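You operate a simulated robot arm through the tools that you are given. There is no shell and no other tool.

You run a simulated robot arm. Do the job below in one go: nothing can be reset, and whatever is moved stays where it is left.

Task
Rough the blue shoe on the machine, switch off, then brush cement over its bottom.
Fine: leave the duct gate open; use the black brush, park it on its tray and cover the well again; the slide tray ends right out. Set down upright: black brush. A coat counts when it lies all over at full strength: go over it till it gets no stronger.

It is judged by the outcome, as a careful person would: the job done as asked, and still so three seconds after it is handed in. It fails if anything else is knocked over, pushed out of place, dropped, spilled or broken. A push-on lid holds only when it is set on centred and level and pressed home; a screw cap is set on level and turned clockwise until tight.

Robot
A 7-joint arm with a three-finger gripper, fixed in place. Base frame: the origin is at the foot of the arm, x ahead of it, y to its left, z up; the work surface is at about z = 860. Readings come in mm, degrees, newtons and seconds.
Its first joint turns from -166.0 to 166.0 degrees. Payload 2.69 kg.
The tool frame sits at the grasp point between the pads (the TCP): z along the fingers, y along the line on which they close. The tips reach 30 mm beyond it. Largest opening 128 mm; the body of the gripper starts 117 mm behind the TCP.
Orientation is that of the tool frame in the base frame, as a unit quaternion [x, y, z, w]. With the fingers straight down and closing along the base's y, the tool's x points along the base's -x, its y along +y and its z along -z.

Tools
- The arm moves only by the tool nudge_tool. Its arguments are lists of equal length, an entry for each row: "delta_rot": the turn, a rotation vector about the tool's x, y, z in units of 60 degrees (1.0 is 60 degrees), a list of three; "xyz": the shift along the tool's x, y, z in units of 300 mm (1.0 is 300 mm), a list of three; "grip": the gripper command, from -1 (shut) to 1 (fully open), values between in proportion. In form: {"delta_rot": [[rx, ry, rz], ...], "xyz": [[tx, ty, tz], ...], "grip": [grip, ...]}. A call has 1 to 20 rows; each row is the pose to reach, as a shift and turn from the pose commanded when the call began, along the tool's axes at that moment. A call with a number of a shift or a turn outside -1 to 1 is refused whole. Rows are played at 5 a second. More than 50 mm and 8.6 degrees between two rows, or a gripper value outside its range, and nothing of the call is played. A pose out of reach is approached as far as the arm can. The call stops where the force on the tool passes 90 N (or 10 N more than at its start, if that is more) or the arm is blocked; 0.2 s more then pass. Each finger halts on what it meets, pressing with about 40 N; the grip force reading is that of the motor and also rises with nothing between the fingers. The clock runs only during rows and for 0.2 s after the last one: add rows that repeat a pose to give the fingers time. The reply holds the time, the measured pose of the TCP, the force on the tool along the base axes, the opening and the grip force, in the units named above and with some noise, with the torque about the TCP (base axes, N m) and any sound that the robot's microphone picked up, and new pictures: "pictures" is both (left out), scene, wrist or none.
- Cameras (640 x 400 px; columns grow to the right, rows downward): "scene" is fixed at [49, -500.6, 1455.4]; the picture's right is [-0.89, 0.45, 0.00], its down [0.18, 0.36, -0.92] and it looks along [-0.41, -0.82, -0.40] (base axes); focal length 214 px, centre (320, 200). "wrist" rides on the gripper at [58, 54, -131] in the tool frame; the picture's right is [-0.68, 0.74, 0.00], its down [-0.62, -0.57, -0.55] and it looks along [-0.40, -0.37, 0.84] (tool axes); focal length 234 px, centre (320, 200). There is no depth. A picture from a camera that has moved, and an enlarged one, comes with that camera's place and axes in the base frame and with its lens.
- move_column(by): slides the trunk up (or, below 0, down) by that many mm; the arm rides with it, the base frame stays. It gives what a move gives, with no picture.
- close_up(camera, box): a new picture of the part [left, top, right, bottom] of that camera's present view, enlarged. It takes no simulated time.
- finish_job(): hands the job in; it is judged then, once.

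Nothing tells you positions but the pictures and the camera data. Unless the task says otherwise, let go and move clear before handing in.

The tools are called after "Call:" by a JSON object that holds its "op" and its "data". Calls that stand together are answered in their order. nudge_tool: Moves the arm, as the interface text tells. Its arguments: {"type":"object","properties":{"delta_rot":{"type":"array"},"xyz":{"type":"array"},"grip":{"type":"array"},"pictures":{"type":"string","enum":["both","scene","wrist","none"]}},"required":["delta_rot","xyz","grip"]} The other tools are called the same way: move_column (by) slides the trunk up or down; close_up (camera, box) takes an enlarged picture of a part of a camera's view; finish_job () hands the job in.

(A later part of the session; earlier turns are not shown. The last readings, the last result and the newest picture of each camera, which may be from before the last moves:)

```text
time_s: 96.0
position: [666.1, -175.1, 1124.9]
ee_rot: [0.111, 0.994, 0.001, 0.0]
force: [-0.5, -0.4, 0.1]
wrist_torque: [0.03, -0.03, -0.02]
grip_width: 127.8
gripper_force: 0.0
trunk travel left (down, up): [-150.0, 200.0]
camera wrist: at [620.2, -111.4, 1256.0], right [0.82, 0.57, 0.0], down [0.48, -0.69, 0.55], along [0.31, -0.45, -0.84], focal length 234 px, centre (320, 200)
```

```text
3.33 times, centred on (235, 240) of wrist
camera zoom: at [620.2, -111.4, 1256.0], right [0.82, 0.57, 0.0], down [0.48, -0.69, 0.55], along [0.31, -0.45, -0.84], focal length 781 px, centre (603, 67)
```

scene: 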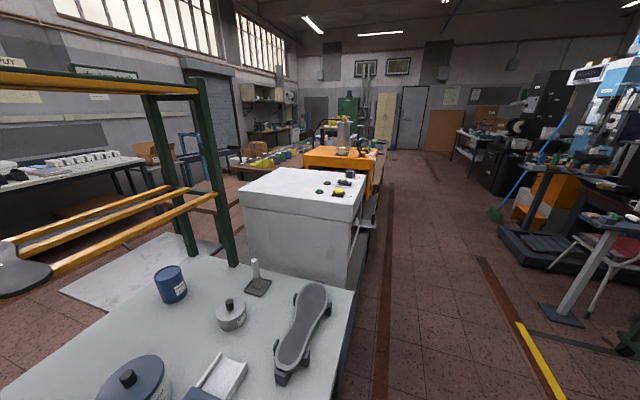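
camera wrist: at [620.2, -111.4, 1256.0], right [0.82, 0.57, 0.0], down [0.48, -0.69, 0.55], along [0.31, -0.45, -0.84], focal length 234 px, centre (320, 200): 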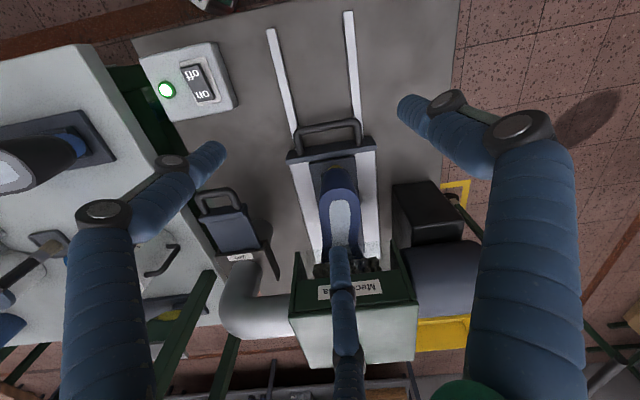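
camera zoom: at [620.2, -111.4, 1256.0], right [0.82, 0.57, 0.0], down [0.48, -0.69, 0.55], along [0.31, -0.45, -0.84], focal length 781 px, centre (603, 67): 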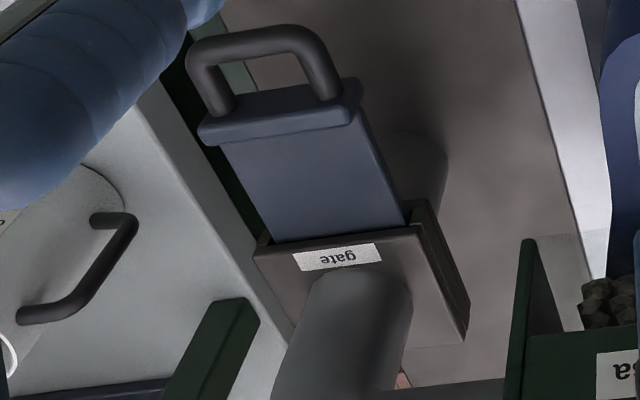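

The gate's blade stands raised above its slab (open). I'll tilt the camera up to see the contact between the sole and the roller.

Call:
{"op": "nudge_tool", "data": {"delta_rot": [[0.094, -0.102, 0], [0.188, -0.205, 0], [0.282, -0.307, 0]], "xyz": [[0, 0, 0], [0, 0, 0], [0, 0, 0]], "grip": [1, 1, 1], "pictures": "wrist"}}

Call:
{"op": "close_up", "data": {"camera": "wrist", "box": [270, 110, 430, 250]}}

```text
time_s: 96.8
position: [665.6, -175.4, 1123.7]
ee_rot: [0.108, 0.97, -0.164, 0.142]
force: [0.5, -0.6, 0.2]
wrist_torque: [-0.01, 0.01, -0.07]
grip_width: 127.9
gripper_force: 0.0
trunk travel left (down, up): [-150.0, 200.0]
camera wrist: at [592.9, -71.8, 1210.2], right [0.82, 0.57, 0.0], down [0.3, -0.43, 0.85], along [0.48, -0.7, -0.53], focal length 234 px, centre (320, 200)
```

wrist: 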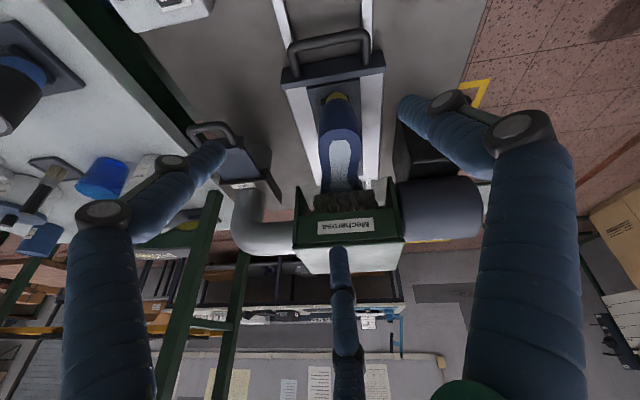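

```text
2.86 times, centred on (350, 180) of wrist
camera zoom: at [592.9, -71.8, 1210.2], right [0.82, 0.57, 0.0], down [0.3, -0.43, 0.85], along [0.48, -0.7, -0.53], focal length 669 px, centre (234, 257)
```

zoom: 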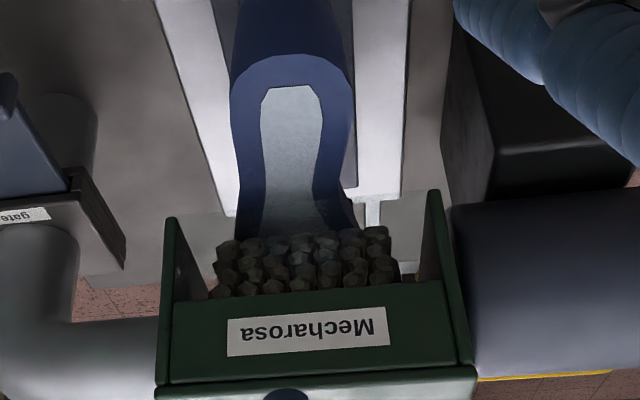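

Call:
{"op": "close_up", "data": {"camera": "wrist", "box": [310, 130, 380, 200]}}

```text
5.71 times, centred on (345, 165) of wrist
camera zoom: at [592.9, -71.8, 1210.2], right [0.82, 0.57, 0.0], down [0.3, -0.43, 0.85], along [0.48, -0.7, -0.53], focal length 1338 px, centre (177, 400)
```

zoom: 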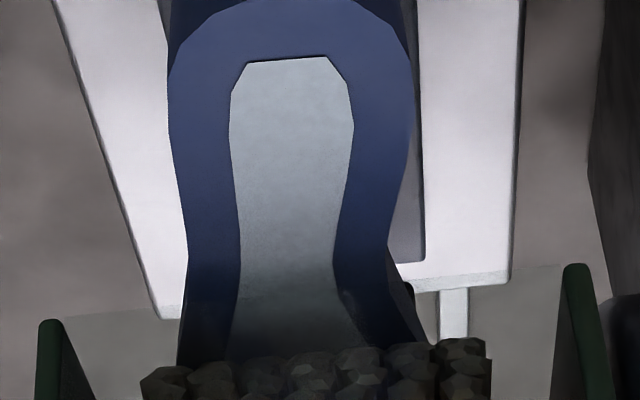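

I can't see a clear change yet; roughing may build up with time under the roller. I'll let the sole dwell here some seconds, then draw it out and look for a band.

Call:
{"op": "nudge_tool", "data": {"delta_rot": [[0, 0, 0], [0, 0, 0], [0, 0, 0], [0, 0, 0], [0, 0, 0], [0, 0, 0], [0, 0, 0], [0, 0, 0], [0, 0, 0], [0, 0, 0], [0, 0, 0], [0, 0, 0], [0, 0, 0], [0, 0, 0], [0, 0, 0], [0, 0, 0], [0, 0, 0], [0, 0, 0], [0, 0, 0], [0, 0, 0]], "xyz": [[0, 0, 0], [0, 0, 0], [0, 0, 0], [0, 0, 0], [0, 0, 0], [0, 0, 0], [0, 0, 0], [0, 0, 0], [0, 0, 0], [0, 0, 0], [0, 0, 0], [0, 0, 0], [0, 0, 0], [0, 0, 0], [0, 0, 0], [0, 0, 0], [0, 0, 0], [0, 0, 0], [0, 0, 0], [0, 0, 0]], "grip": [1, 1, 1, 1, 1, 1, 1, 1, 1, 1, 1, 1, 1, 1, 1, 1, 1, 1, 1, 1], "pictures": "wrist"}}

Call:
{"op": "close_up", "data": {"camera": "wrist", "box": [310, 130, 380, 200]}}

```text
time_s: 101.0
position: [665.8, -174.0, 1124.2]
ee_rot: [0.107, 0.97, -0.162, 0.143]
force: [-0.1, -0.3, -0.4]
wrist_torque: [0.03, 0.02, 0.0]
grip_width: 127.9
gripper_force: 0.2
trunk travel left (down, up): [-150.0, 200.0]
camera wrist: at [592.9, -71.9, 1210.2], right [0.82, 0.57, 0.0], down [0.3, -0.43, 0.85], along [0.48, -0.7, -0.53], focal length 234 px, centre (320, 200)
```

wrist: 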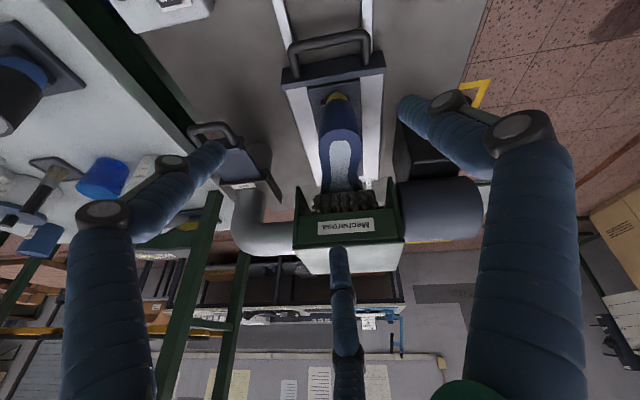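

```text
5.71 times, centred on (345, 165) of wrist
camera zoom: at [592.9, -71.9, 1210.2], right [0.82, 0.57, 0.0], down [0.3, -0.43, 0.85], along [0.48, -0.7, -0.53], focal length 1338 px, centre (177, 400)
```

zoom: 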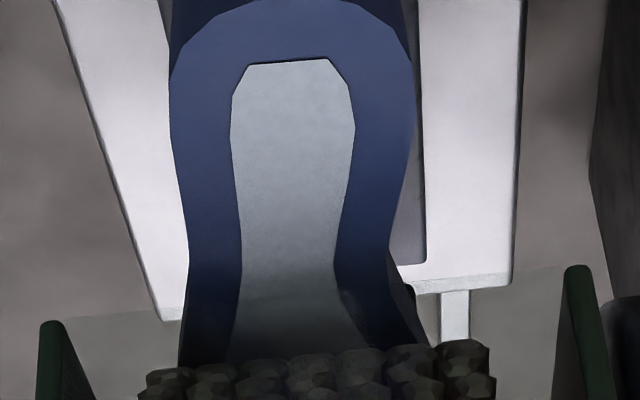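

Call:
{"op": "nudge_tool", "data": {"delta_rot": [[-0.094, 0.102, 0], [-0.188, 0.205, 0], [-0.282, 0.307, 0]], "xyz": [[0, 0, 0], [0, 0, 0], [0, 0, 0]], "grip": [1, 1, 1], "pictures": "none"}}

```text
time_s: 101.8
position: [666.9, -175.0, 1125.3]
ee_rot: [0.111, 0.994, 0.002, -0.002]
force: [-0.4, -0.4, -0.5]
wrist_torque: [0.0, 0.04, 0.0]
grip_width: 127.8
gripper_force: 0.0
trunk travel left (down, up): [-150.0, 200.0]
```

Call:
{"op": "nudge_tool", "data": {"delta_rot": [[0, 0, -0.14], [0, 0, -0.28], [0, 0, -0.42], [0, 0, -0.56], [0, 0, -0.7], [0, 0, -0.84], [0, 0, -0.98], [0, 0, -0.98], [0, 0, -0.98], [0, 0, -0.98], [0, 0, -0.98], [0, 0, -0.98], [0, 0, -0.98], [0, 0, -0.98], [0, 0, -0.98], [0, 0, -0.98]], "xyz": [[-0.018, -0.011, 0], [-0.037, -0.022, 0], [-0.055, -0.033, 0], [-0.073, -0.044, 0], [-0.092, -0.055, 0], [-0.11, -0.067, 0], [-0.128, -0.078, 0], [-0.128, -0.078, 0.15], [-0.128, -0.078, 0.3], [-0.128, -0.078, 0.45], [-0.128, -0.078, 0.6], [-0.128, -0.078, 0.75], [-0.128, -0.078, 0.9], [-0.128, -0.078, 0.9], [-0.128, -0.078, 0.9], [-0.128, -0.078, 0.9]], "grip": [0.5, 0, -0.3125, -0.3125, -0.3125, -0.3125, -0.3125, -0.3125, -0.3125, -0.3125, -0.3125, -0.3125, -0.3125, -1, -1, -1], "pictures": "none"}}

```text
time_s: 105.2
position: [699.8, -206.0, 853.5]
ee_rot: [-0.392, 0.92, 0.001, 0.0]
force: [26.0, -5.1, -14.1]
wrist_torque: [-0.76, -0.52, -0.7]
grip_width: 24.1
gripper_force: 45.1
trunk travel left (down, up): [-150.0, 200.0]
```

Call:
{"op": "nudge_tool", "data": {"delta_rot": [[0, 0, 0], [0, 0, 0], [0, 0, 0], [0, 0, 0], [0, 0, 0], [0, 0, 0], [0, 0, 0], [0, 0, 0], [0, 0, 0], [0, 0, 0], [0, 0, 0], [0, 0, 0], [0, 0, 0], [0, 0, 0], [0, 0, 0], [0, 0, 0], [0, 0, 0], [0, 0, 0], [0, 0, 0], [0, 0, 0]], "xyz": [[-0.0013, 0.065, 0], [-0.0026, 0.13, 0], [-0.0039, 0.195, 0], [-0.0052, 0.26, 0], [-0.0065, 0.325, 0], [-0.0078, 0.39, 0], [-0.0091, 0.455, 0], [-0.0104, 0.52, 0], [-0.0117, 0.585, 0], [-0.0129, 0.65, 0], [-0.0129, 0.65, 0], [-0.0129, 0.65, 0], [-0.0129, 0.65, -0.15], [-0.0129, 0.65, -0.3], [-0.0129, 0.65, -0.45], [-0.0129, 0.65, -0.6], [-0.02, 0.5, -0.67], [-0.03, 0.35, -0.74], [-0.04, 0.2, -0.81], [-0.05, 0.05, -0.877]], "grip": [-1, -1, -1, -1, -1, -1, -1, -1, -1, -1, -0.3125, -0.3125, -0.3125, -0.3125, -0.3125, 0, 0.5, 1, 1, 1], "pictures": "wrist"}}

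Call:
{"op": "close_up", "data": {"camera": "wrist", "box": [140, 20, 440, 208]}}

```text
time_s: 109.4
position: [696.8, -184.0, 1115.2]
ee_rot: [-0.391, 0.92, 0.0, -0.001]
force: [-0.6, 0.6, 0.1]
wrist_torque: [-0.04, -0.05, 0.01]
grip_width: 127.8
gripper_force: 0.2
trunk travel left (down, up): [-150.0, 200.0]
camera wrist: at [616.8, -190.8, 1248.2], right [-0.06, 1.0, 0.0], down [0.84, 0.05, 0.55], along [0.55, 0.04, -0.84], focal length 234 px, centre (320, 200)
```

wrist: 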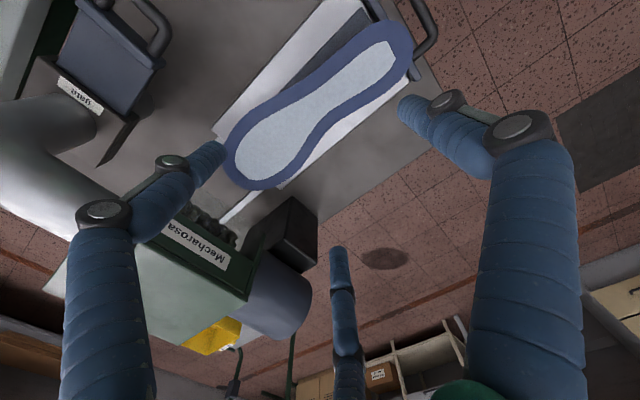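

```text
2.13 times, centred on (290, 114) of wrist
camera zoom: at [616.8, -190.8, 1248.2], right [-0.06, 1.0, 0.0], down [0.84, 0.05, 0.55], along [0.55, 0.04, -0.84], focal length 498 px, centre (384, 383)
```

zoom: 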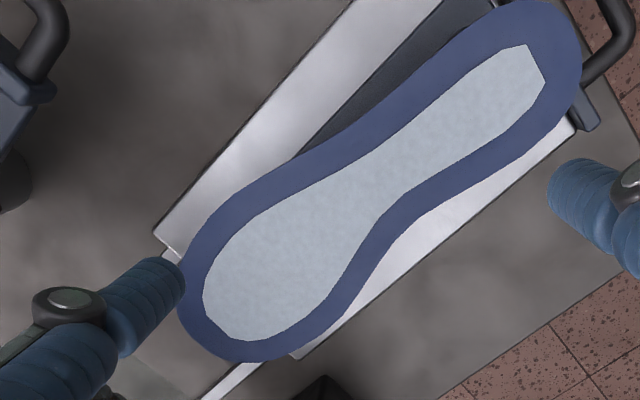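

Call:
{"op": "close_up", "data": {"camera": "wrist", "box": [230, 60, 350, 135]}}

Call:
{"op": "close_up", "data": {"camera": "wrist", "box": [160, 180, 340, 300]}}

```text
5.33 times, centred on (290, 98) of wrist
camera zoom: at [616.8, -190.8, 1248.2], right [-0.06, 1.0, 0.0], down [0.84, 0.05, 0.55], along [0.55, 0.04, -0.84], focal length 1249 px, centre (480, 747)
```

zoom: 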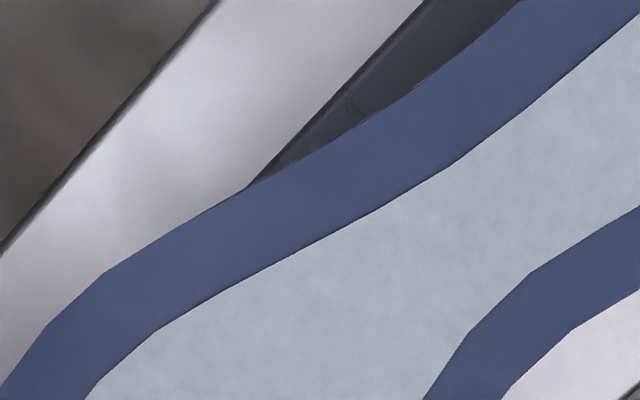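

```text
3.33 times, centred on (250, 240) of wrist
camera zoom: at [616.8, -190.8, 1248.2], right [-0.06, 1.0, 0.0], down [0.84, 0.05, 0.55], along [0.55, 0.04, -0.84], focal length 781 px, centre (553, 67)
```

zoom: 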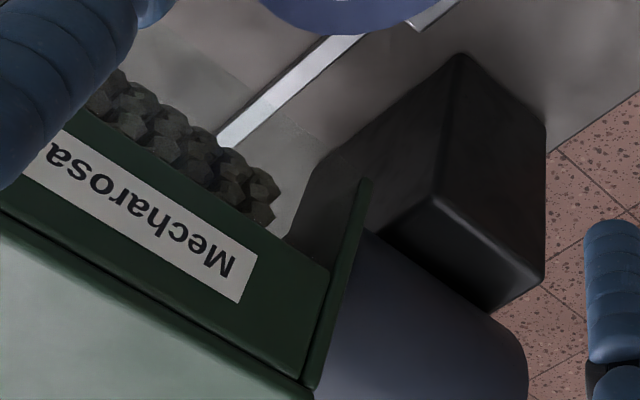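

There's no band at all where the sole dwelt. To compare properly with the state before working, I'll reproduce the exact camera pose I used before switching on (above the switch) and view the same crop.

Call:
{"op": "nudge_tool", "data": {"delta_rot": [[0, 0, 0.126], [0, 0, 0.252], [0, 0, 0.378], [0, 0, 0.504], [0, 0, 0.63], [0, 0, 0.756]], "xyz": [[0.055, 0.028, 0], [0.11, 0.056, 0], [0.165, 0.084, 0], [0.22, 0.112, 0.02], [0.275, 0.14, 0.05], [0.329, 0.169, 0.107]], "grip": [1, 1, 1, 1, 1, 1], "pictures": "none"}}

```text
time_s: 110.8
position: [592.7, -220.4, 1084.8]
ee_rot: [-0.005, 1.0, 0.0, -0.001]
force: [0.9, 0.1, 0.2]
wrist_torque: [-0.04, -0.03, 0.0]
grip_width: 128.1
gripper_force: 0.0
trunk travel left (down, up): [-150.0, 200.0]
```

Call:
{"op": "nudge_tool", "data": {"delta_rot": [[0, 0, 0.124], [0, 0, 0.248], [0, 0, 0.372], [0, 0, 0.496], [0, 0, 0.62], [0, 0, 0.744]], "xyz": [[0.06, -0.019, 0.019], [0.119, -0.038, 0.038], [0.179, -0.057, 0.058], [0.239, -0.076, 0.077], [0.298, -0.095, 0.096], [0.358, -0.114, 0.115]], "grip": [1, 1, 1, 1, 1, 1], "pictures": "wrist"}}

Call:
{"op": "close_up", "data": {"camera": "wrist", "box": [340, 0, 640, 188]}}

```text
time_s: 112.2
position: [485.2, -257.0, 1050.7]
ee_rot: [0.374, 0.927, 0.0, 0.0]
force: [0.5, -0.1, 0.1]
wrist_torque: [0.01, 0.04, 0.0]
grip_width: 127.7
gripper_force: 0.1
trunk travel left (down, up): [-150.0, 200.0]
camera wrist: at [480.2, -178.8, 1183.1], right [1.0, 0.06, 0.0], down [0.05, -0.84, 0.55], along [0.03, -0.55, -0.84], focal length 234 px, centre (320, 200)
```

wrist: 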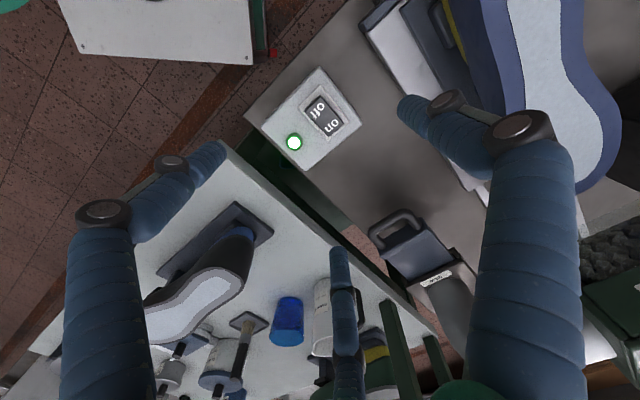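

```text
2.13 times, centred on (490, 94) of wrist
camera zoom: at [480.2, -178.8, 1183.1], right [1.0, 0.06, 0.0], down [0.05, -0.84, 0.55], along [0.03, -0.55, -0.84], focal length 498 px, centre (-42, 426)
```

zoom: 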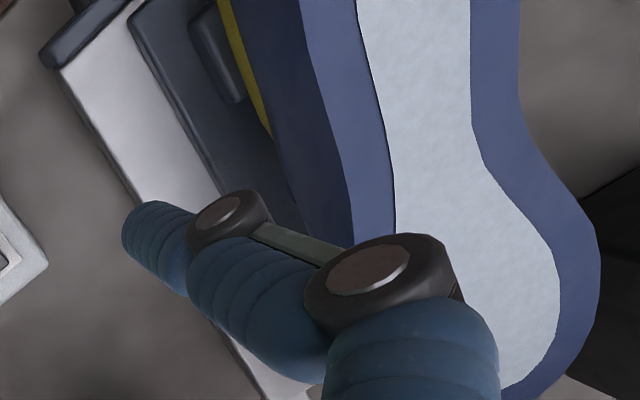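

No visible change compared with before, so the sole isn't roughed yet. The tray hasn't been fully in so far, because the hand met the guard; I'll enter the loop upright, then lean the hand back 35° so the tray can go right in.

Call:
{"op": "nudge_tool", "data": {"delta_rot": [[0, 0, 0], [0, 0, 0], [0, 0, 0], [0, 0, 0], [0, 0, 0]], "xyz": [[0.035, 0.1255, 0.06], [0.07, 0.251, 0.12], [0.104, 0.3766, 0.18], [0.139, 0.502, 0.24], [0.174, 0.6277, 0.3]], "grip": [-1, -1, -1, -1, -1], "pictures": "wrist"}}

Call:
{"op": "close_up", "data": {"camera": "wrist", "box": [240, 70, 440, 195]}}

```text
time_s: 113.4
position: [579.1, -84.8, 961.1]
ee_rot: [0.374, 0.928, 0.0, 0.0]
force: [0.2, 0.8, 0.2]
wrist_torque: [0.03, -0.03, 0.03]
grip_width: 2.1
gripper_force: 31.3
trunk travel left (down, up): [-150.0, 200.0]
camera wrist: at [573.4, -7.0, 1093.0], right [1.0, 0.06, 0.0], down [0.05, -0.84, 0.55], along [0.03, -0.55, -0.84], focal length 234 px, centre (320, 200)
```

wrist: 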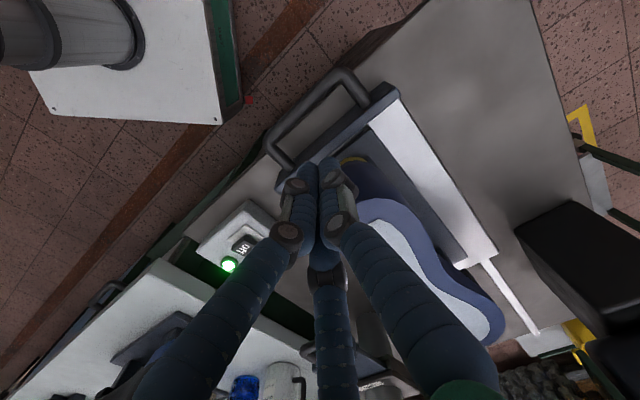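

```text
3.20 times, centred on (340, 132) of wrist
camera zoom: at [573.4, -7.0, 1093.0], right [1.0, 0.06, 0.0], down [0.05, -0.84, 0.55], along [0.03, -0.55, -0.84], focal length 749 px, centre (256, 416)
```

zoom: 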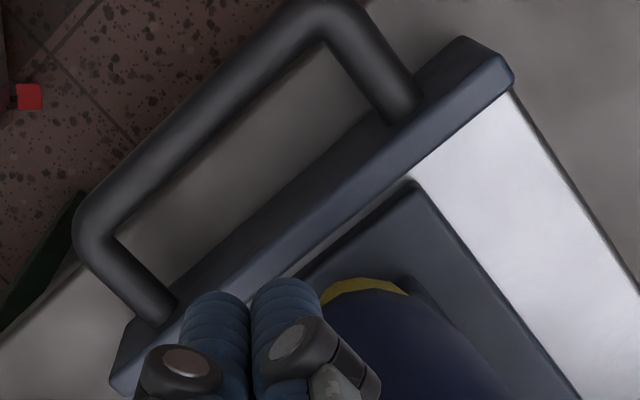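

The loop's inner centre is at about (576,-82). I'll go straight down into it with closed, upright fingers.

Call:
{"op": "nudge_tool", "data": {"delta_rot": [[0, 0, 0], [0, 0, 0], [0, 0, 0], [0, 0, 0]], "xyz": [[0.015, -0.0013, 0.1], [0.015, -0.0013, 0.22], [0.015, -0.0013, 0.31], [0.015, -0.0013, 0.353]], "grip": [-1, -1, -1, -1], "pictures": "none"}}

```text
time_s: 114.3
position: [584.5, -86.5, 879.4]
ee_rot: [0.373, 0.928, 0.003, 0.01]
force: [-4.3, -13.9, 45.4]
wrist_torque: [-1.12, -0.05, -0.4]
grip_width: 2.3
gripper_force: 31.1
trunk travel left (down, up): [-150.0, 200.0]
stopped in row 4: the force on the tool passed its limit at 124 N (the readings are from after the stop); the commanded pose is now the measured one
```

Call:
{"op": "close_up", "data": {"camera": "wrist", "box": [240, 70, 440, 195]}}

```text
3.20 times, centred on (340, 132) of wrist
camera zoom: at [575.5, -7.5, 1010.7], right [1.0, 0.06, 0.02], down [0.04, -0.83, 0.55], along [0.05, -0.55, -0.83], focal length 749 px, centre (256, 416)
```

zoom: 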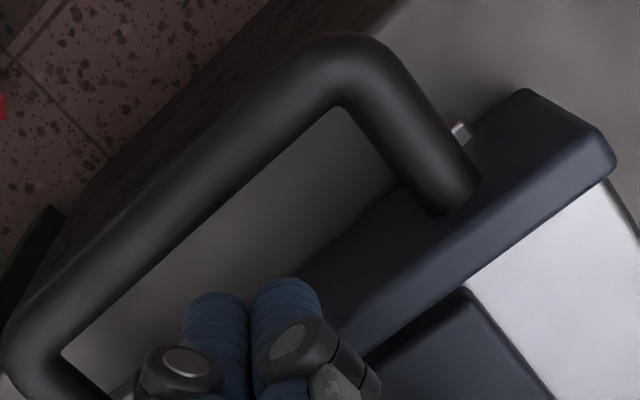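

The contact was the crossbar's top edge (the bar is thicker than I took it: 24 mm). I'll lift 5 mm, move 8 mm outward, and lower into the gap's centre.

Call:
{"op": "nudge_tool", "data": {"delta_rot": [[0.0124, 0.0157, 0.002], [0.0124, 0.0157, 0.002], [0.0124, 0.0157, 0.002], [0.0124, 0.0157, 0.002], [0.0124, 0.0157, 0.002]], "xyz": [[0, 0, -0.02], [0.0252, -0.01, -0.02], [0.0252, -0.01, 0.03], [0.0252, -0.01, 0.06], [0.0252, -0.01, 0.082]], "grip": [-1, -1, -1, -1, -1], "pictures": "none"}}

```text
time_s: 115.3
position: [577.4, -83.6, 862.4]
ee_rot: [0.375, 0.927, -0.002, -0.003]
force: [7.1, -3.0, 0.1]
wrist_torque: [-0.16, -0.16, -0.01]
grip_width: 1.6
gripper_force: 31.5
trunk travel left (down, up): [-150.0, 200.0]
stopped in row 4: the force on the tool passed its limit at 112 N (the readings are from after the stop); the commanded pose is now the measured one
```

Inside the loop now (tip z≈832). I'll lean the hand back 30° about the fingertips, going slightly deeper.

Call:
{"op": "nudge_tool", "data": {"delta_rot": [[0, -0.125, 0], [0, -0.25, 0], [0, -0.375, 0], [0, -0.5, 0]], "xyz": [[0.013, 0, 0.0063], [0.026, 0, 0.014], [0.0383, 0, 0.0237], [0.05, 0, 0.0347]], "grip": [-1, -1, -1, -1], "pictures": "wrist"}}

```text
time_s: 116.0
position: [569.7, -78.4, 852.3]
ee_rot: [0.37, 0.921, -0.051, 0.111]
force: [-4.3, 1.1, 8.2]
wrist_torque: [-0.09, 0.34, -0.07]
grip_width: 1.9
gripper_force: 32.1
trunk travel left (down, up): [-150.0, 200.0]
stopped in row 3: the force on the tool passed its limit at 165 N (the readings are from after the stop); the commanded pose is now the measured one
camera wrist: at [542.8, 22.2, 965.6], right [0.98, 0.08, 0.16], down [-0.05, -0.72, 0.69], along [0.17, -0.69, -0.71], focal length 234 px, centre (320, 200)
```

wrist: 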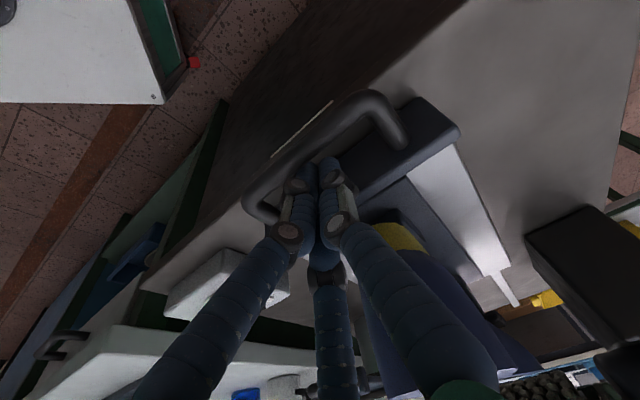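

The loop is too tight for more lean, so I'll leave it. Before pushing further I want to be certain about the duct gate, since a closed gate could explain things: I'll lift off and test whether the gate blade can still be drawn further out.

Call:
{"op": "nudge_tool", "data": {"delta_rot": [[0, 0, 0], [0, 0.06, 0], [0, 0.12, 0], [0, 0.18, 0], [0, 0.235, 0]], "xyz": [[-0.024, 0, -0.097], [-0.048, 0, -0.194], [-0.072, 0, -0.29], [-0.096, 0, -0.388], [-0.12, 0, -0.485]], "grip": [-1, -1, -1, -1, -1], "pictures": "none"}}

```text
time_s: 117.2
position: [570.5, -75.9, 1001.9]
ee_rot: [0.374, 0.927, -0.005, -0.002]
force: [-1.1, 0.0, -0.2]
wrist_torque: [-0.04, 0.01, -0.03]
grip_width: 1.9
gripper_force: 31.4
trunk travel left (down, up): [-150.0, 200.0]
```

Call:
{"op": "nudge_tool", "data": {"delta_rot": [[0, 0, -0.126], [0, 0, -0.252], [0, 0, -0.378], [0, 0, -0.504], [0, 0, -0.63], [0, 0, -0.756]], "xyz": [[-0.046, -0.056, -0.05], [-0.092, -0.112, -0.1], [-0.138, -0.168, -0.15], [-0.184, -0.223, -0.2], [-0.23, -0.279, -0.24], [-0.277, -0.335, -0.267]], "grip": [0, 1, 1, 1, 1, 1], "pictures": "none"}}

```text
time_s: 118.5
position: [561.0, -204.8, 1086.4]
ee_rot: [-0.015, 1.0, -0.006, -0.003]
force: [0.4, 0.1, -0.8]
wrist_torque: [-0.02, 0.02, 0.0]
grip_width: 128.1
gripper_force: 0.1
trunk travel left (down, up): [-150.0, 200.0]
```

Call:
{"op": "nudge_tool", "data": {"delta_rot": [[0, 0, -0.12], [0, 0, -0.24], [0, 0, -0.361], [0, 0, -0.481], [0, 0, -0.602], [0, 0, -0.722]], "xyz": [[-0.0163, -0.106, 0.033], [-0.0326, -0.212, 0.067], [-0.049, -0.318, 0.1], [-0.065, -0.4245, 0.133], [-0.0814, -0.53, 0.167], [-0.0977, -0.6367, 0.2]], "grip": [1, 1, 1, 1, 1, 1], "pictures": "wrist"}}

Call:
{"op": "close_up", "data": {"camera": "wrist", "box": [220, 60, 420, 185]}}

```text
time_s: 120.0
position: [594.6, -395.2, 1026.3]
ee_rot: [-0.381, 0.924, -0.003, -0.007]
force: [0.8, -0.1, 0.2]
wrist_torque: [-0.02, -0.07, -0.01]
grip_width: 127.9
gripper_force: 0.1
trunk travel left (down, up): [-150.0, 200.0]
camera wrist: at [515.7, -397.8, 1158.1], right [-0.04, 1.0, -0.01], down [0.84, 0.04, 0.54], along [0.54, 0.01, -0.84], focal length 234 px, centre (320, 200)
```

wrist: 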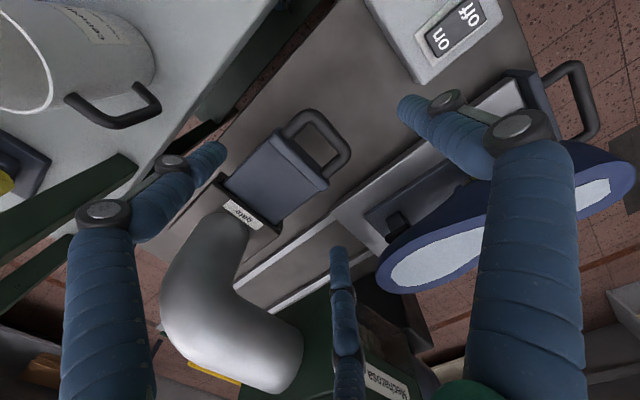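

```text
3.20 times, centred on (320, 122) of wrist
camera zoom: at [515.7, -397.8, 1158.1], right [-0.04, 1.0, -0.01], down [0.84, 0.04, 0.54], along [0.54, 0.01, -0.84], focal length 749 px, centre (320, 448)
```

zoom: 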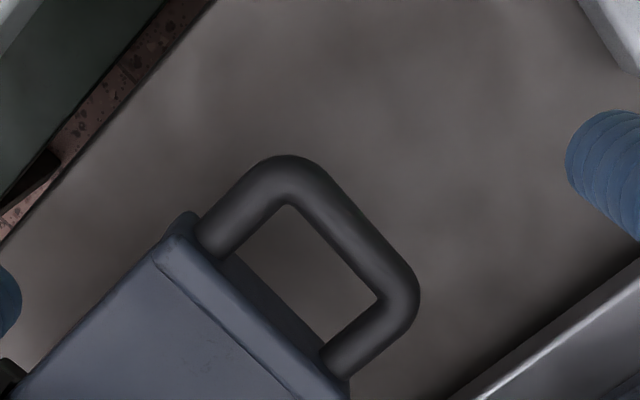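

I see the gate handle clearly at about (595,-390,898). I'll straddle its bar and test with a gentle outward pull.

Call:
{"op": "nudge_tool", "data": {"delta_rot": [[0, 0, 0], [0, 0, 0], [0, 0, 0], [0, 0, 0], [0, 0, 0]], "xyz": [[-0.021, 0.0117, 0.1], [-0.021, 0.0117, 0.2], [-0.021, 0.0117, 0.29], [-0.021, 0.0117, 0.34], [-0.021, 0.0117, 0.383]], "grip": [-0.4375, -0.4375, -0.4375, -0.4375, -0.4375], "pictures": "wrist"}}

```text
time_s: 120.9
position: [609.8, -398.1, 951.1]
ee_rot: [-0.382, 0.924, -0.018, 0.005]
force: [1.7, -0.6, 25.0]
wrist_torque: [0.14, -0.76, 0.13]
grip_width: 37.7
gripper_force: 0.5
trunk travel left (down, up): [-150.0, 200.0]
stopped in row 4: the force on the tool passed its limit at 107 N (the readings are from after the stop); the commanded pose is now the measured one
camera wrist: at [526.1, -397.5, 1081.0], right [-0.04, 1.0, -0.03], down [0.82, 0.05, 0.57], along [0.57, 0.0, -0.82], focal length 234 px, centre (320, 200)
```

wrist: 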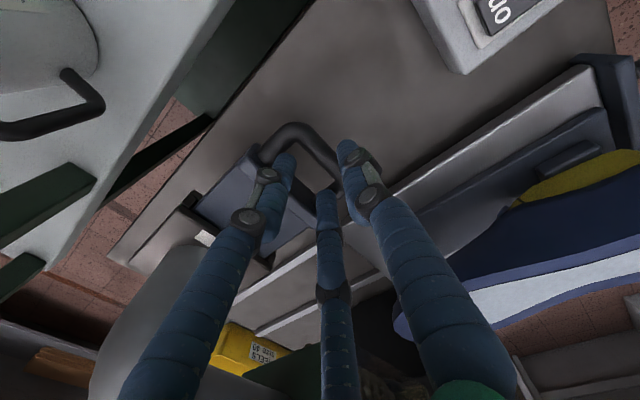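

The inner finger met the gate's cap. I'll rise, recentre over the bar with a narrower stance, and lower again.

Call:
{"op": "nudge_tool", "data": {"delta_rot": [[-0.0353, -0.0044, -0.002], [-0.0353, -0.0044, -0.002], [-0.0353, -0.0044, -0.002], [-0.0353, -0.0044, -0.002]], "xyz": [[0, 0, -0.08], [0.0127, 0.0657, -0.08], [0.0127, 0.0657, 0.0], [0.0127, 0.0657, 0.05]], "grip": [-0.375, -0.375, -0.375, -0.375], "pictures": "wrist"}}

Call:
{"op": "close_up", "data": {"camera": "wrist", "box": [220, 90, 420, 215]}}

```text
time_s: 121.9
position: [600.3, -393.9, 952.8]
ee_rot: [-0.383, 0.924, -0.011, 0.004]
force: [0.5, -2.9, 27.5]
wrist_torque: [-0.77, -0.06, -0.3]
grip_width: 41.7
gripper_force: 1.5
trunk travel left (down, up): [-150.0, 200.0]
stopped in row 4: the force on the tool passed its limit at 109 N (the readings are from after the stop); the commanded pose is now the measured one
camera wrist: at [518.7, -396.3, 1081.9], right [-0.04, 1.0, -0.02], down [0.83, 0.04, 0.56], along [0.56, 0.01, -0.83], focal length 234 px, centre (320, 200)
```

wrist: 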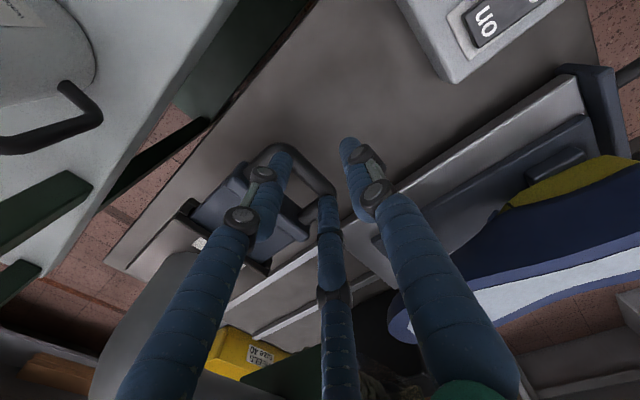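

```text
3.20 times, centred on (320, 152) of wrist
camera zoom: at [518.7, -396.3, 1081.9], right [-0.04, 1.0, -0.02], down [0.83, 0.04, 0.56], along [0.56, 0.01, -0.83], focal length 749 px, centre (320, 352)
```

zoom: 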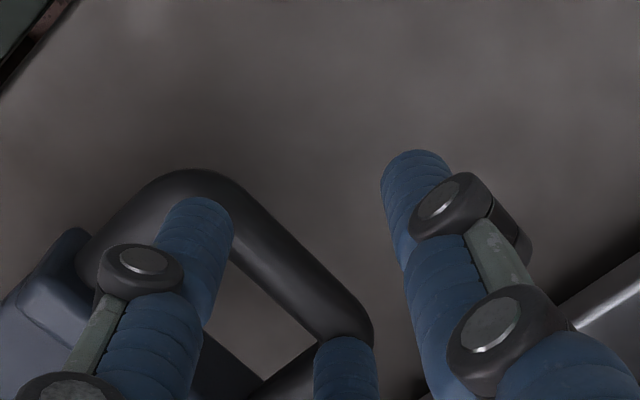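

My contact nudged the gate blade inward about 22 mm, which shows it was standing open. I'll now get a proper hold of its handle (bar top z≈922) and draw it fully out again. First recentre above it.

Call:
{"op": "nudge_tool", "data": {"delta_rot": [[-0.0223, -0.001, 0], [-0.0223, -0.001, 0], [-0.0223, -0.001, 0]], "xyz": [[0, 0, -0.067], [0.0097, -0.045, -0.067], [0.0097, -0.045, -0.02]], "grip": [-0.406, -0.406, -0.406], "pictures": "wrist"}}

Call:
{"op": "close_up", "data": {"camera": "wrist", "box": [200, 90, 440, 240]}}

```text
time_s: 122.7
position: [606.3, -403.4, 953.3]
ee_rot: [-0.383, 0.924, 0.005, -0.001]
force: [0.3, -0.3, -0.9]
wrist_torque: [0.04, -0.02, -0.02]
grip_width: 37.7
gripper_force: 0.0
trunk travel left (down, up): [-150.0, 200.0]
camera wrist: at [527.0, -409.3, 1084.5], right [-0.04, 1.0, 0.01], down [0.84, 0.03, 0.54], along [0.54, 0.03, -0.84], focal length 234 px, centre (320, 200)
```

wrist: 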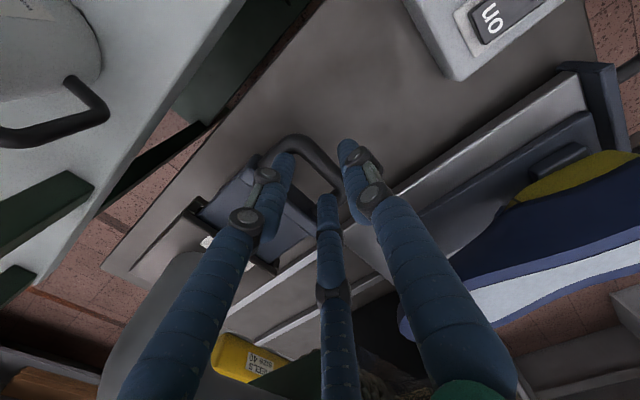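

```text
2.67 times, centred on (320, 165) of wrist
camera zoom: at [527.0, -409.3, 1084.5], right [-0.04, 1.0, 0.01], down [0.84, 0.03, 0.54], along [0.54, 0.03, -0.84], focal length 624 px, centre (320, 293)
```

zoom: 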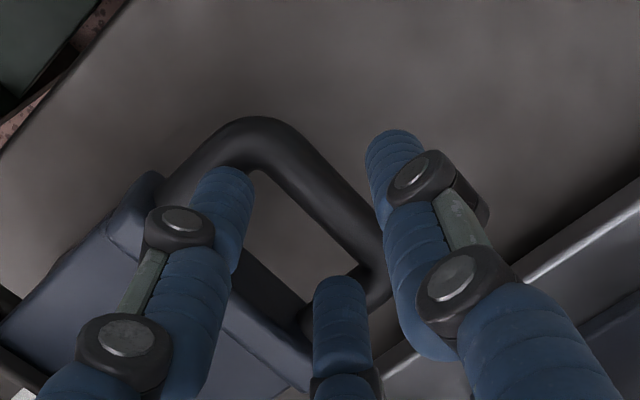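

The inner finger is inside the gate handle's loop with a few millimetres to spare. I'll shift 3 mm inward and lower in small steps.

Call:
{"op": "nudge_tool", "data": {"delta_rot": [[0, 0, 0], [0, 0, 0], [0, 0, 0], [0, 0, 0], [0, 0, 0]], "xyz": [[0, -0.0107, 0], [0, -0.0107, 0.012], [0, -0.0107, 0.024], [0, -0.0107, 0.036], [0, -0.0107, 0.048]], "grip": [-0.406, -0.406, -0.406, -0.406, -0.406], "pictures": "wrist"}}

Call:
{"op": "close_up", "data": {"camera": "wrist", "box": [200, 90, 440, 240]}}

```text
time_s: 123.9
position: [616.7, -412.3, 952.0]
ee_rot: [-0.382, 0.924, -0.004, 0.004]
force: [0.2, -3.7, 23.1]
wrist_torque: [-0.85, 0.27, -0.22]
grip_width: 39.9
gripper_force: 1.6
trunk travel left (down, up): [-150.0, 200.0]
stopped in row 5: the force on the tool passed its limit at 96 N (the readings are from after the stop); the commanded pose is now the measured one
camera wrist: at [533.9, -415.2, 1082.5], right [-0.04, 1.0, -0.01], down [0.83, 0.04, 0.56], along [0.56, 0.02, -0.83], focal length 234 px, centre (320, 200)
```

wrist: 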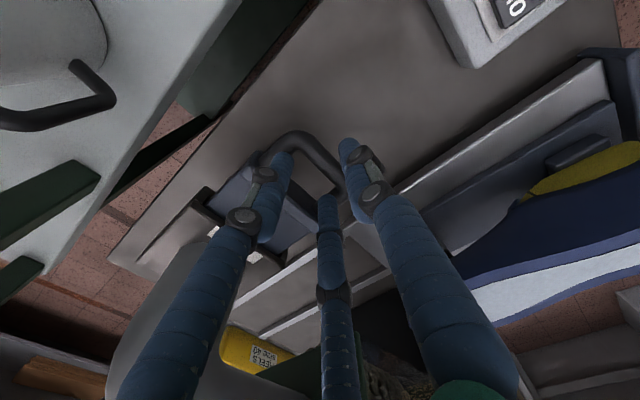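

```text
2.67 times, centred on (320, 165) of wrist
camera zoom: at [533.9, -415.2, 1082.5], right [-0.04, 1.0, -0.01], down [0.83, 0.04, 0.56], along [0.56, 0.02, -0.83], focal length 624 px, centre (320, 293)
```

zoom: 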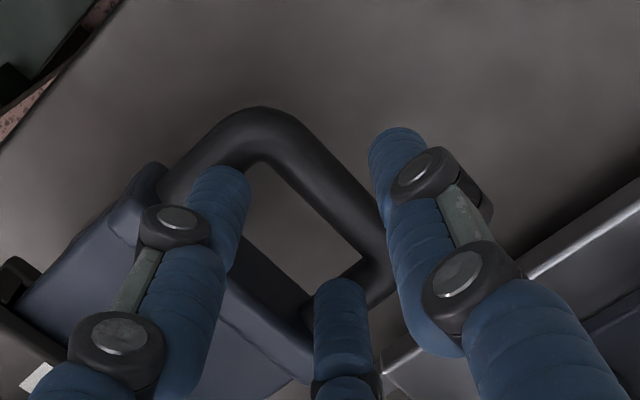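

The gap in this small handle is too narrow for a finger, and each touch nudges the blade in. Better: grip the blade's cap by its two sides (fingers closing along v) and pull. I'll rise and turn the hand 90°.

Call:
{"op": "nudge_tool", "data": {"delta_rot": [[0, 0, 0], [0, 0, 0], [0, 0, 0.14], [0, 0, 0.28], [0, 0, 0.42], [0, 0, 0.56], [0, 0, 0.7], [0, 0, 0.84], [0, 0, 0.98]], "xyz": [[0, 0, -0.15], [0, 0, -0.25], [0, 0, -0.25], [0, 0, -0.25], [0, 0, -0.25], [0, 0, -0.25], [0, 0, -0.25], [0, 0, -0.25], [0, 0, -0.25]], "grip": [-0.3, 0, 1, 1, 1, 1, 1, 1, 1], "pictures": "none"}}

```text
time_s: 125.9
position: [613.7, -409.6, 1022.0]
ee_rot: [0.122, 0.993, -0.001, 0.003]
force: [-0.2, 0.9, -0.2]
wrist_torque: [-0.01, 0.0, 0.03]
grip_width: 128.0
gripper_force: 0.0
trunk travel left (down, up): [-150.0, 200.0]
```

Call:
{"op": "nudge_tool", "data": {"delta_rot": [[0, 0, 0.13], [0, 0, 0.26], [0, 0, 0.39], [0, 0, 0.516]], "xyz": [[0, 0, 0], [0, 0, 0], [0, 0, 0], [0, 0, 0]], "grip": [1, 1, 1, 1], "pictures": "wrist"}}

Call:
{"op": "close_up", "data": {"camera": "wrist", "box": [210, 60, 430, 198]}}

```text
time_s: 126.9
position: [613.1, -410.2, 1023.6]
ee_rot: [0.382, 0.924, 0.001, 0.003]
force: [0.0, -0.9, 0.9]
wrist_torque: [-0.02, -0.01, -0.01]
grip_width: 127.7
gripper_force: 0.0
trunk travel left (down, up): [-150.0, 200.0]
camera wrist: at [608.3, -331.3, 1154.6], right [1.0, 0.04, 0.01], down [0.03, -0.83, 0.55], along [0.03, -0.55, -0.84], focal length 234 px, centre (320, 200)
```

wrist: 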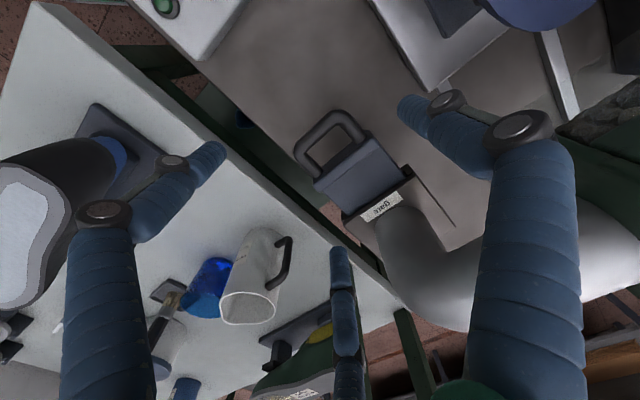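

```text
2.90 times, centred on (320, 129) of wrist
camera zoom: at [608.3, -331.3, 1154.6], right [1.0, 0.04, 0.01], down [0.03, -0.83, 0.55], along [0.03, -0.55, -0.84], focal length 679 px, centre (320, 406)
```

zoom: 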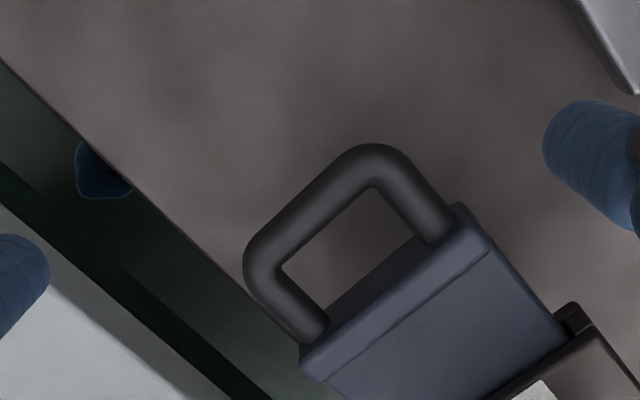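

Cap centred near (642,-436) and about 80 mm wide; the blade is still about 50 mm out. I'll lower with fingers fully open either side of the cap.

Call:
{"op": "nudge_tool", "data": {"delta_rot": [[0, 0, 0], [0, 0, 0], [0, 0, 0], [0, 0, 0]], "xyz": [[-0.128, 0.008, 0], [-0.128, 0.008, 0.12], [-0.128, 0.008, 0.22], [-0.128, 0.008, 0.3]], "grip": [1, 1, 1, 1], "pictures": "wrist"}}

Call:
{"op": "close_up", "data": {"camera": "wrist", "box": [210, 60, 430, 198]}}

```text
time_s: 127.9
position: [643.2, -440.6, 944.7]
ee_rot: [0.382, 0.924, -0.002, 0.01]
force: [-24.2, -21.6, 64.5]
wrist_torque: [-4.91, -0.87, -2.23]
grip_width: 129.6
gripper_force: 0.2
trunk travel left (down, up): [-150.0, 200.0]
camera wrist: at [636.8, -361.2, 1075.3], right [1.0, 0.04, 0.02], down [0.03, -0.83, 0.56], along [0.04, -0.56, -0.83], focal length 234 px, centre (320, 200)
```

wrist: 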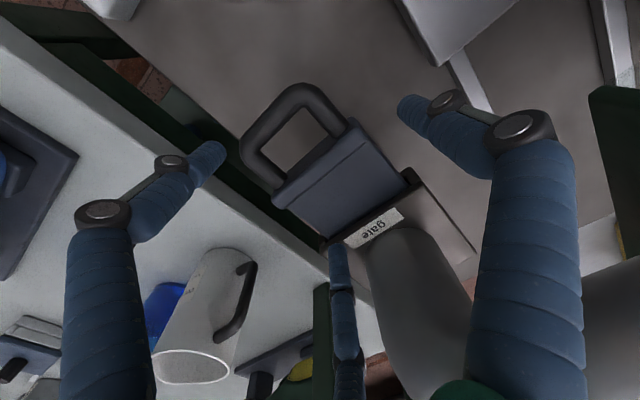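

```text
2.90 times, centred on (320, 129) of wrist
camera zoom: at [636.8, -361.2, 1075.3], right [1.0, 0.04, 0.02], down [0.03, -0.83, 0.56], along [0.04, -0.56, -0.83], focal length 679 px, centre (320, 406)
```

zoom: 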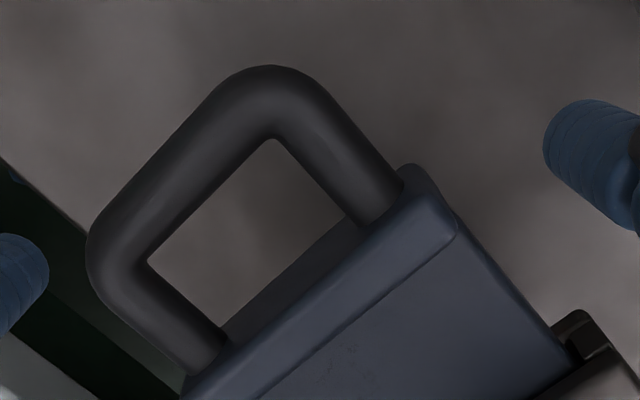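

The force readings show the hand's body is the long way round (130 mm along tool x) and it touched the duct elbow here. I'll rise, back off 22 mm and grip the handle's two legs from outside instead.

Call:
{"op": "nudge_tool", "data": {"delta_rot": [[0, 0, 0], [0, 0, 0], [0, 0, 0], [0, 0, 0], [0, 0, 0], [0, 0, 0]], "xyz": [[0, 0, -0.1], [0, 0, -0.18], [0.0733, 0.002, -0.18], [0.0733, 0.002, -0.1], [0.0733, 0.002, -0.03], [0.0733, 0.002, 0.01]], "grip": [1, 1, 1, 1, 1, 1], "pictures": "wrist"}}

Call:
{"op": "close_up", "data": {"camera": "wrist", "box": [190, 60, 440, 216]}}

```text
time_s: 129.3
position: [629.8, -421.6, 933.8]
ee_rot: [0.381, 0.925, 0.0, 0.007]
force: [-5.5, -5.8, 26.7]
wrist_torque: [-1.97, -0.47, -0.5]
grip_width: 128.7
gripper_force: 0.1
trunk travel left (down, up): [-150.0, 200.0]
camera wrist: at [622.9, -342.4, 1065.7], right [1.0, 0.05, 0.01], down [0.03, -0.83, 0.55], along [0.03, -0.55, -0.83], focal length 234 px, centre (320, 200)
```

wrist: 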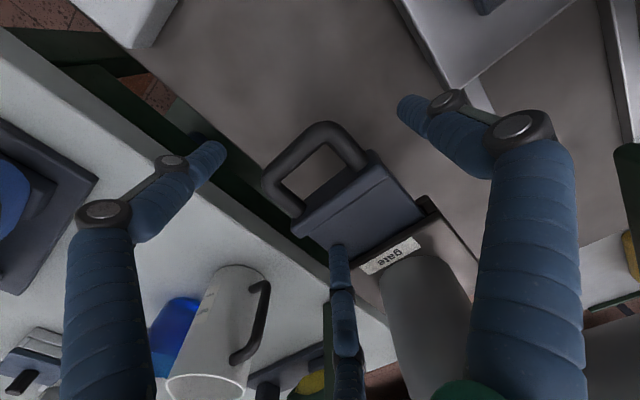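

```text
2.56 times, centred on (315, 138) of wrist
camera zoom: at [622.9, -342.4, 1065.7], right [1.0, 0.05, 0.01], down [0.03, -0.83, 0.55], along [0.03, -0.55, -0.83], focal length 600 px, centre (333, 359)
```

zoom: 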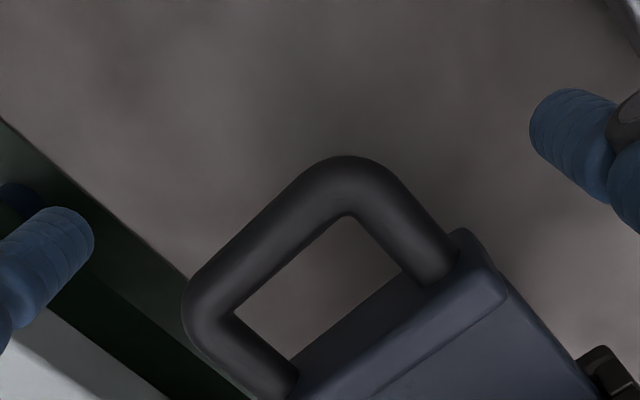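

Call:
{"op": "nudge_tool", "data": {"delta_rot": [[0, -0.11, 0], [0, -0.22, 0], [0, -0.333, 0], [0, -0.333, 0], [0, -0.333, 0]], "xyz": [[0.01, 0, -0.067], [0.02, 0, -0.067], [0.027, 0, -0.067], [0.027, 0, -0.02], [0.027, 0, 0.009]], "grip": [1, 1, 1, 1, 1], "pictures": "none"}}

```text
time_s: 130.5
position: [621.0, -413.5, 926.7]
ee_rot: [0.374, 0.91, -0.066, 0.164]
force: [0.6, 0.5, -0.2]
wrist_torque: [0.0, 0.0, 0.0]
grip_width: 127.7
gripper_force: 0.1
trunk travel left (down, up): [-150.0, 200.0]
```

Free of contact now. Closing on the handle's legs.

Call:
{"op": "nudge_tool", "data": {"delta_rot": [[0, 0, 0], [0, 0, 0], [0, 0, 0]], "xyz": [[0, 0, 0], [0, 0, 0], [0, 0, 0]], "grip": [0, -0.5, -1], "pictures": "wrist"}}

```text
time_s: 131.3
position: [623.7, -415.6, 934.7]
ee_rot: [0.375, 0.909, -0.066, 0.169]
force: [-10.1, -14.3, 58.1]
wrist_torque: [-2.88, -0.44, 0.07]
grip_width: 72.8
gripper_force: 39.2
trunk travel left (down, up): [-150.0, 200.0]
camera wrist: at [587.8, -307.7, 1037.1], right [0.97, 0.08, 0.25], down [-0.13, -0.67, 0.73], along [0.22, -0.74, -0.64], focal length 234 px, centre (320, 200)
```

wrist: 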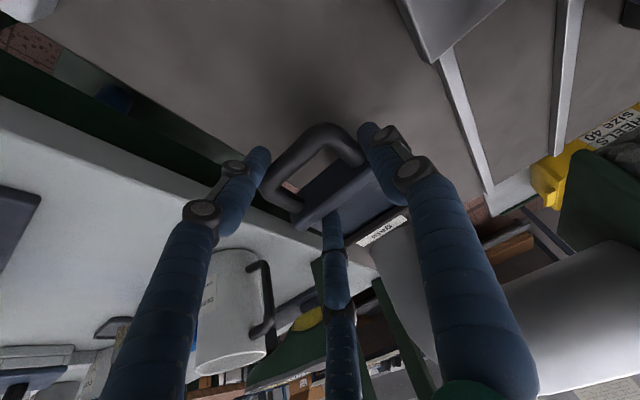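

Gripped at 73 mm, but too high on the round legs (the hand is being squeezed upward). I'll ease open, go 14 mm lower and grip again.

Call:
{"op": "nudge_tool", "data": {"delta_rot": [[0, 0, 0], [0, 0, 0], [0, 0, 0], [0, 0, 0], [0, 0, 0], [0, 0, 0]], "xyz": [[0, 0, 0], [0.0167, 0, 0.0437], [0.0167, 0, 0.0437], [0.0167, 0, 0.0437], [0.0167, 0, 0.0437], [0.0167, 0, 0.0437]], "grip": [0.5, 0.5, 0.5, -1, -1, -1], "pictures": "none"}}

```text
time_s: 132.7
position: [619.5, -412.2, 910.7]
ee_rot: [0.376, 0.91, -0.066, 0.162]
force: [-11.5, -10.9, -5.0]
wrist_torque: [-0.61, -0.92, -0.62]
grip_width: 94.6
gripper_force: 40.2
trunk travel left (down, up): [-150.0, 200.0]
```

Call:
{"op": "close_up", "data": {"camera": "wrist", "box": [190, 90, 450, 252]}}

```text
2.46 times, centred on (320, 171) of wrist
camera zoom: at [585.8, -306.0, 1015.1], right [0.97, 0.07, 0.23], down [-0.12, -0.68, 0.72], along [0.21, -0.73, -0.65], focal length 576 px, centre (320, 271)
```

zoom: 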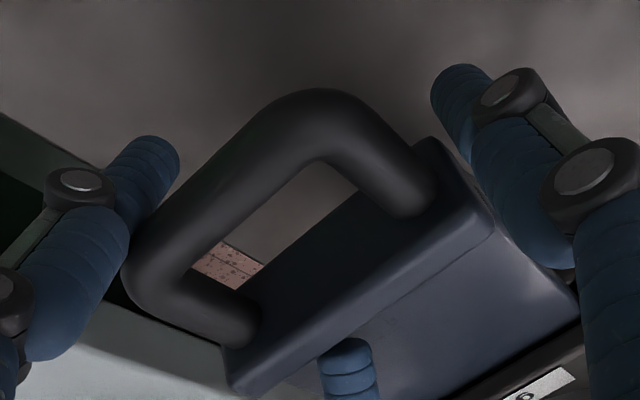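

The fingers now hold the cap by its sides (about 95 mm). I'll pull it outward in small steps.

Call:
{"op": "nudge_tool", "data": {"delta_rot": [[0, 0, 0], [0, 0, 0], [0, 0, 0], [0, 0, 0], [0, 0, 0]], "xyz": [[0.0157, 0, -0.0057], [0.0313, 0, -0.0115], [0.047, 0, -0.0172], [0.0626, 0, -0.023], [0.0783, 0, -0.0287]], "grip": [-1, -1, -1, -1, -1], "pictures": "wrist"}}

Call:
{"op": "close_up", "data": {"camera": "wrist", "box": [190, 90, 450, 252]}}

```text
time_s: 133.6
position: [615.3, -408.0, 912.2]
ee_rot: [0.375, 0.909, -0.066, 0.167]
force: [24.5, -40.8, -46.5]
wrist_torque: [-0.85, -2.36, 0.62]
grip_width: 94.5
gripper_force: 40.3
trunk travel left (down, up): [-150.0, 200.0]
stopped in row 4: the force on the tool passed its limit at 98 N (the readings are from after the stop); the commanded pose is now the measured one
camera wrist: at [580.5, -301.2, 1015.1], right [0.97, 0.08, 0.24], down [-0.13, -0.67, 0.73], along [0.22, -0.73, -0.64], focal length 234 px, centre (320, 200)
```

wrist: 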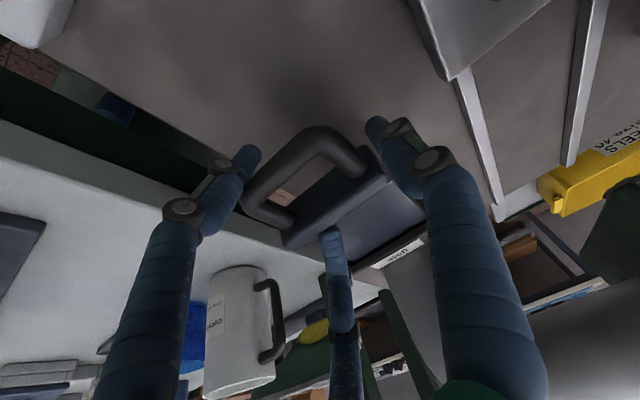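

```text
2.46 times, centred on (320, 171) of wrist
camera zoom: at [580.5, -301.2, 1015.1], right [0.97, 0.08, 0.24], down [-0.13, -0.67, 0.73], along [0.22, -0.73, -0.64], focal length 576 px, centre (320, 271)
```

zoom: 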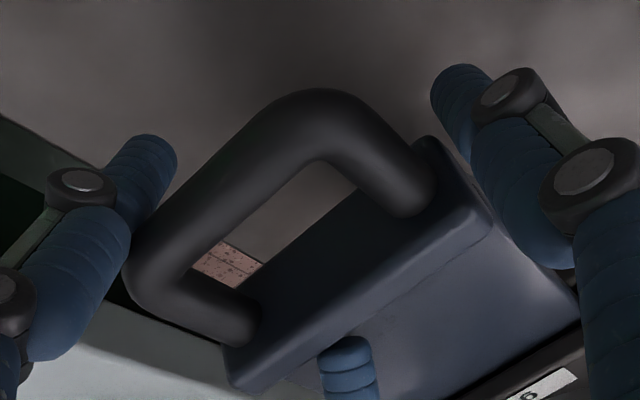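

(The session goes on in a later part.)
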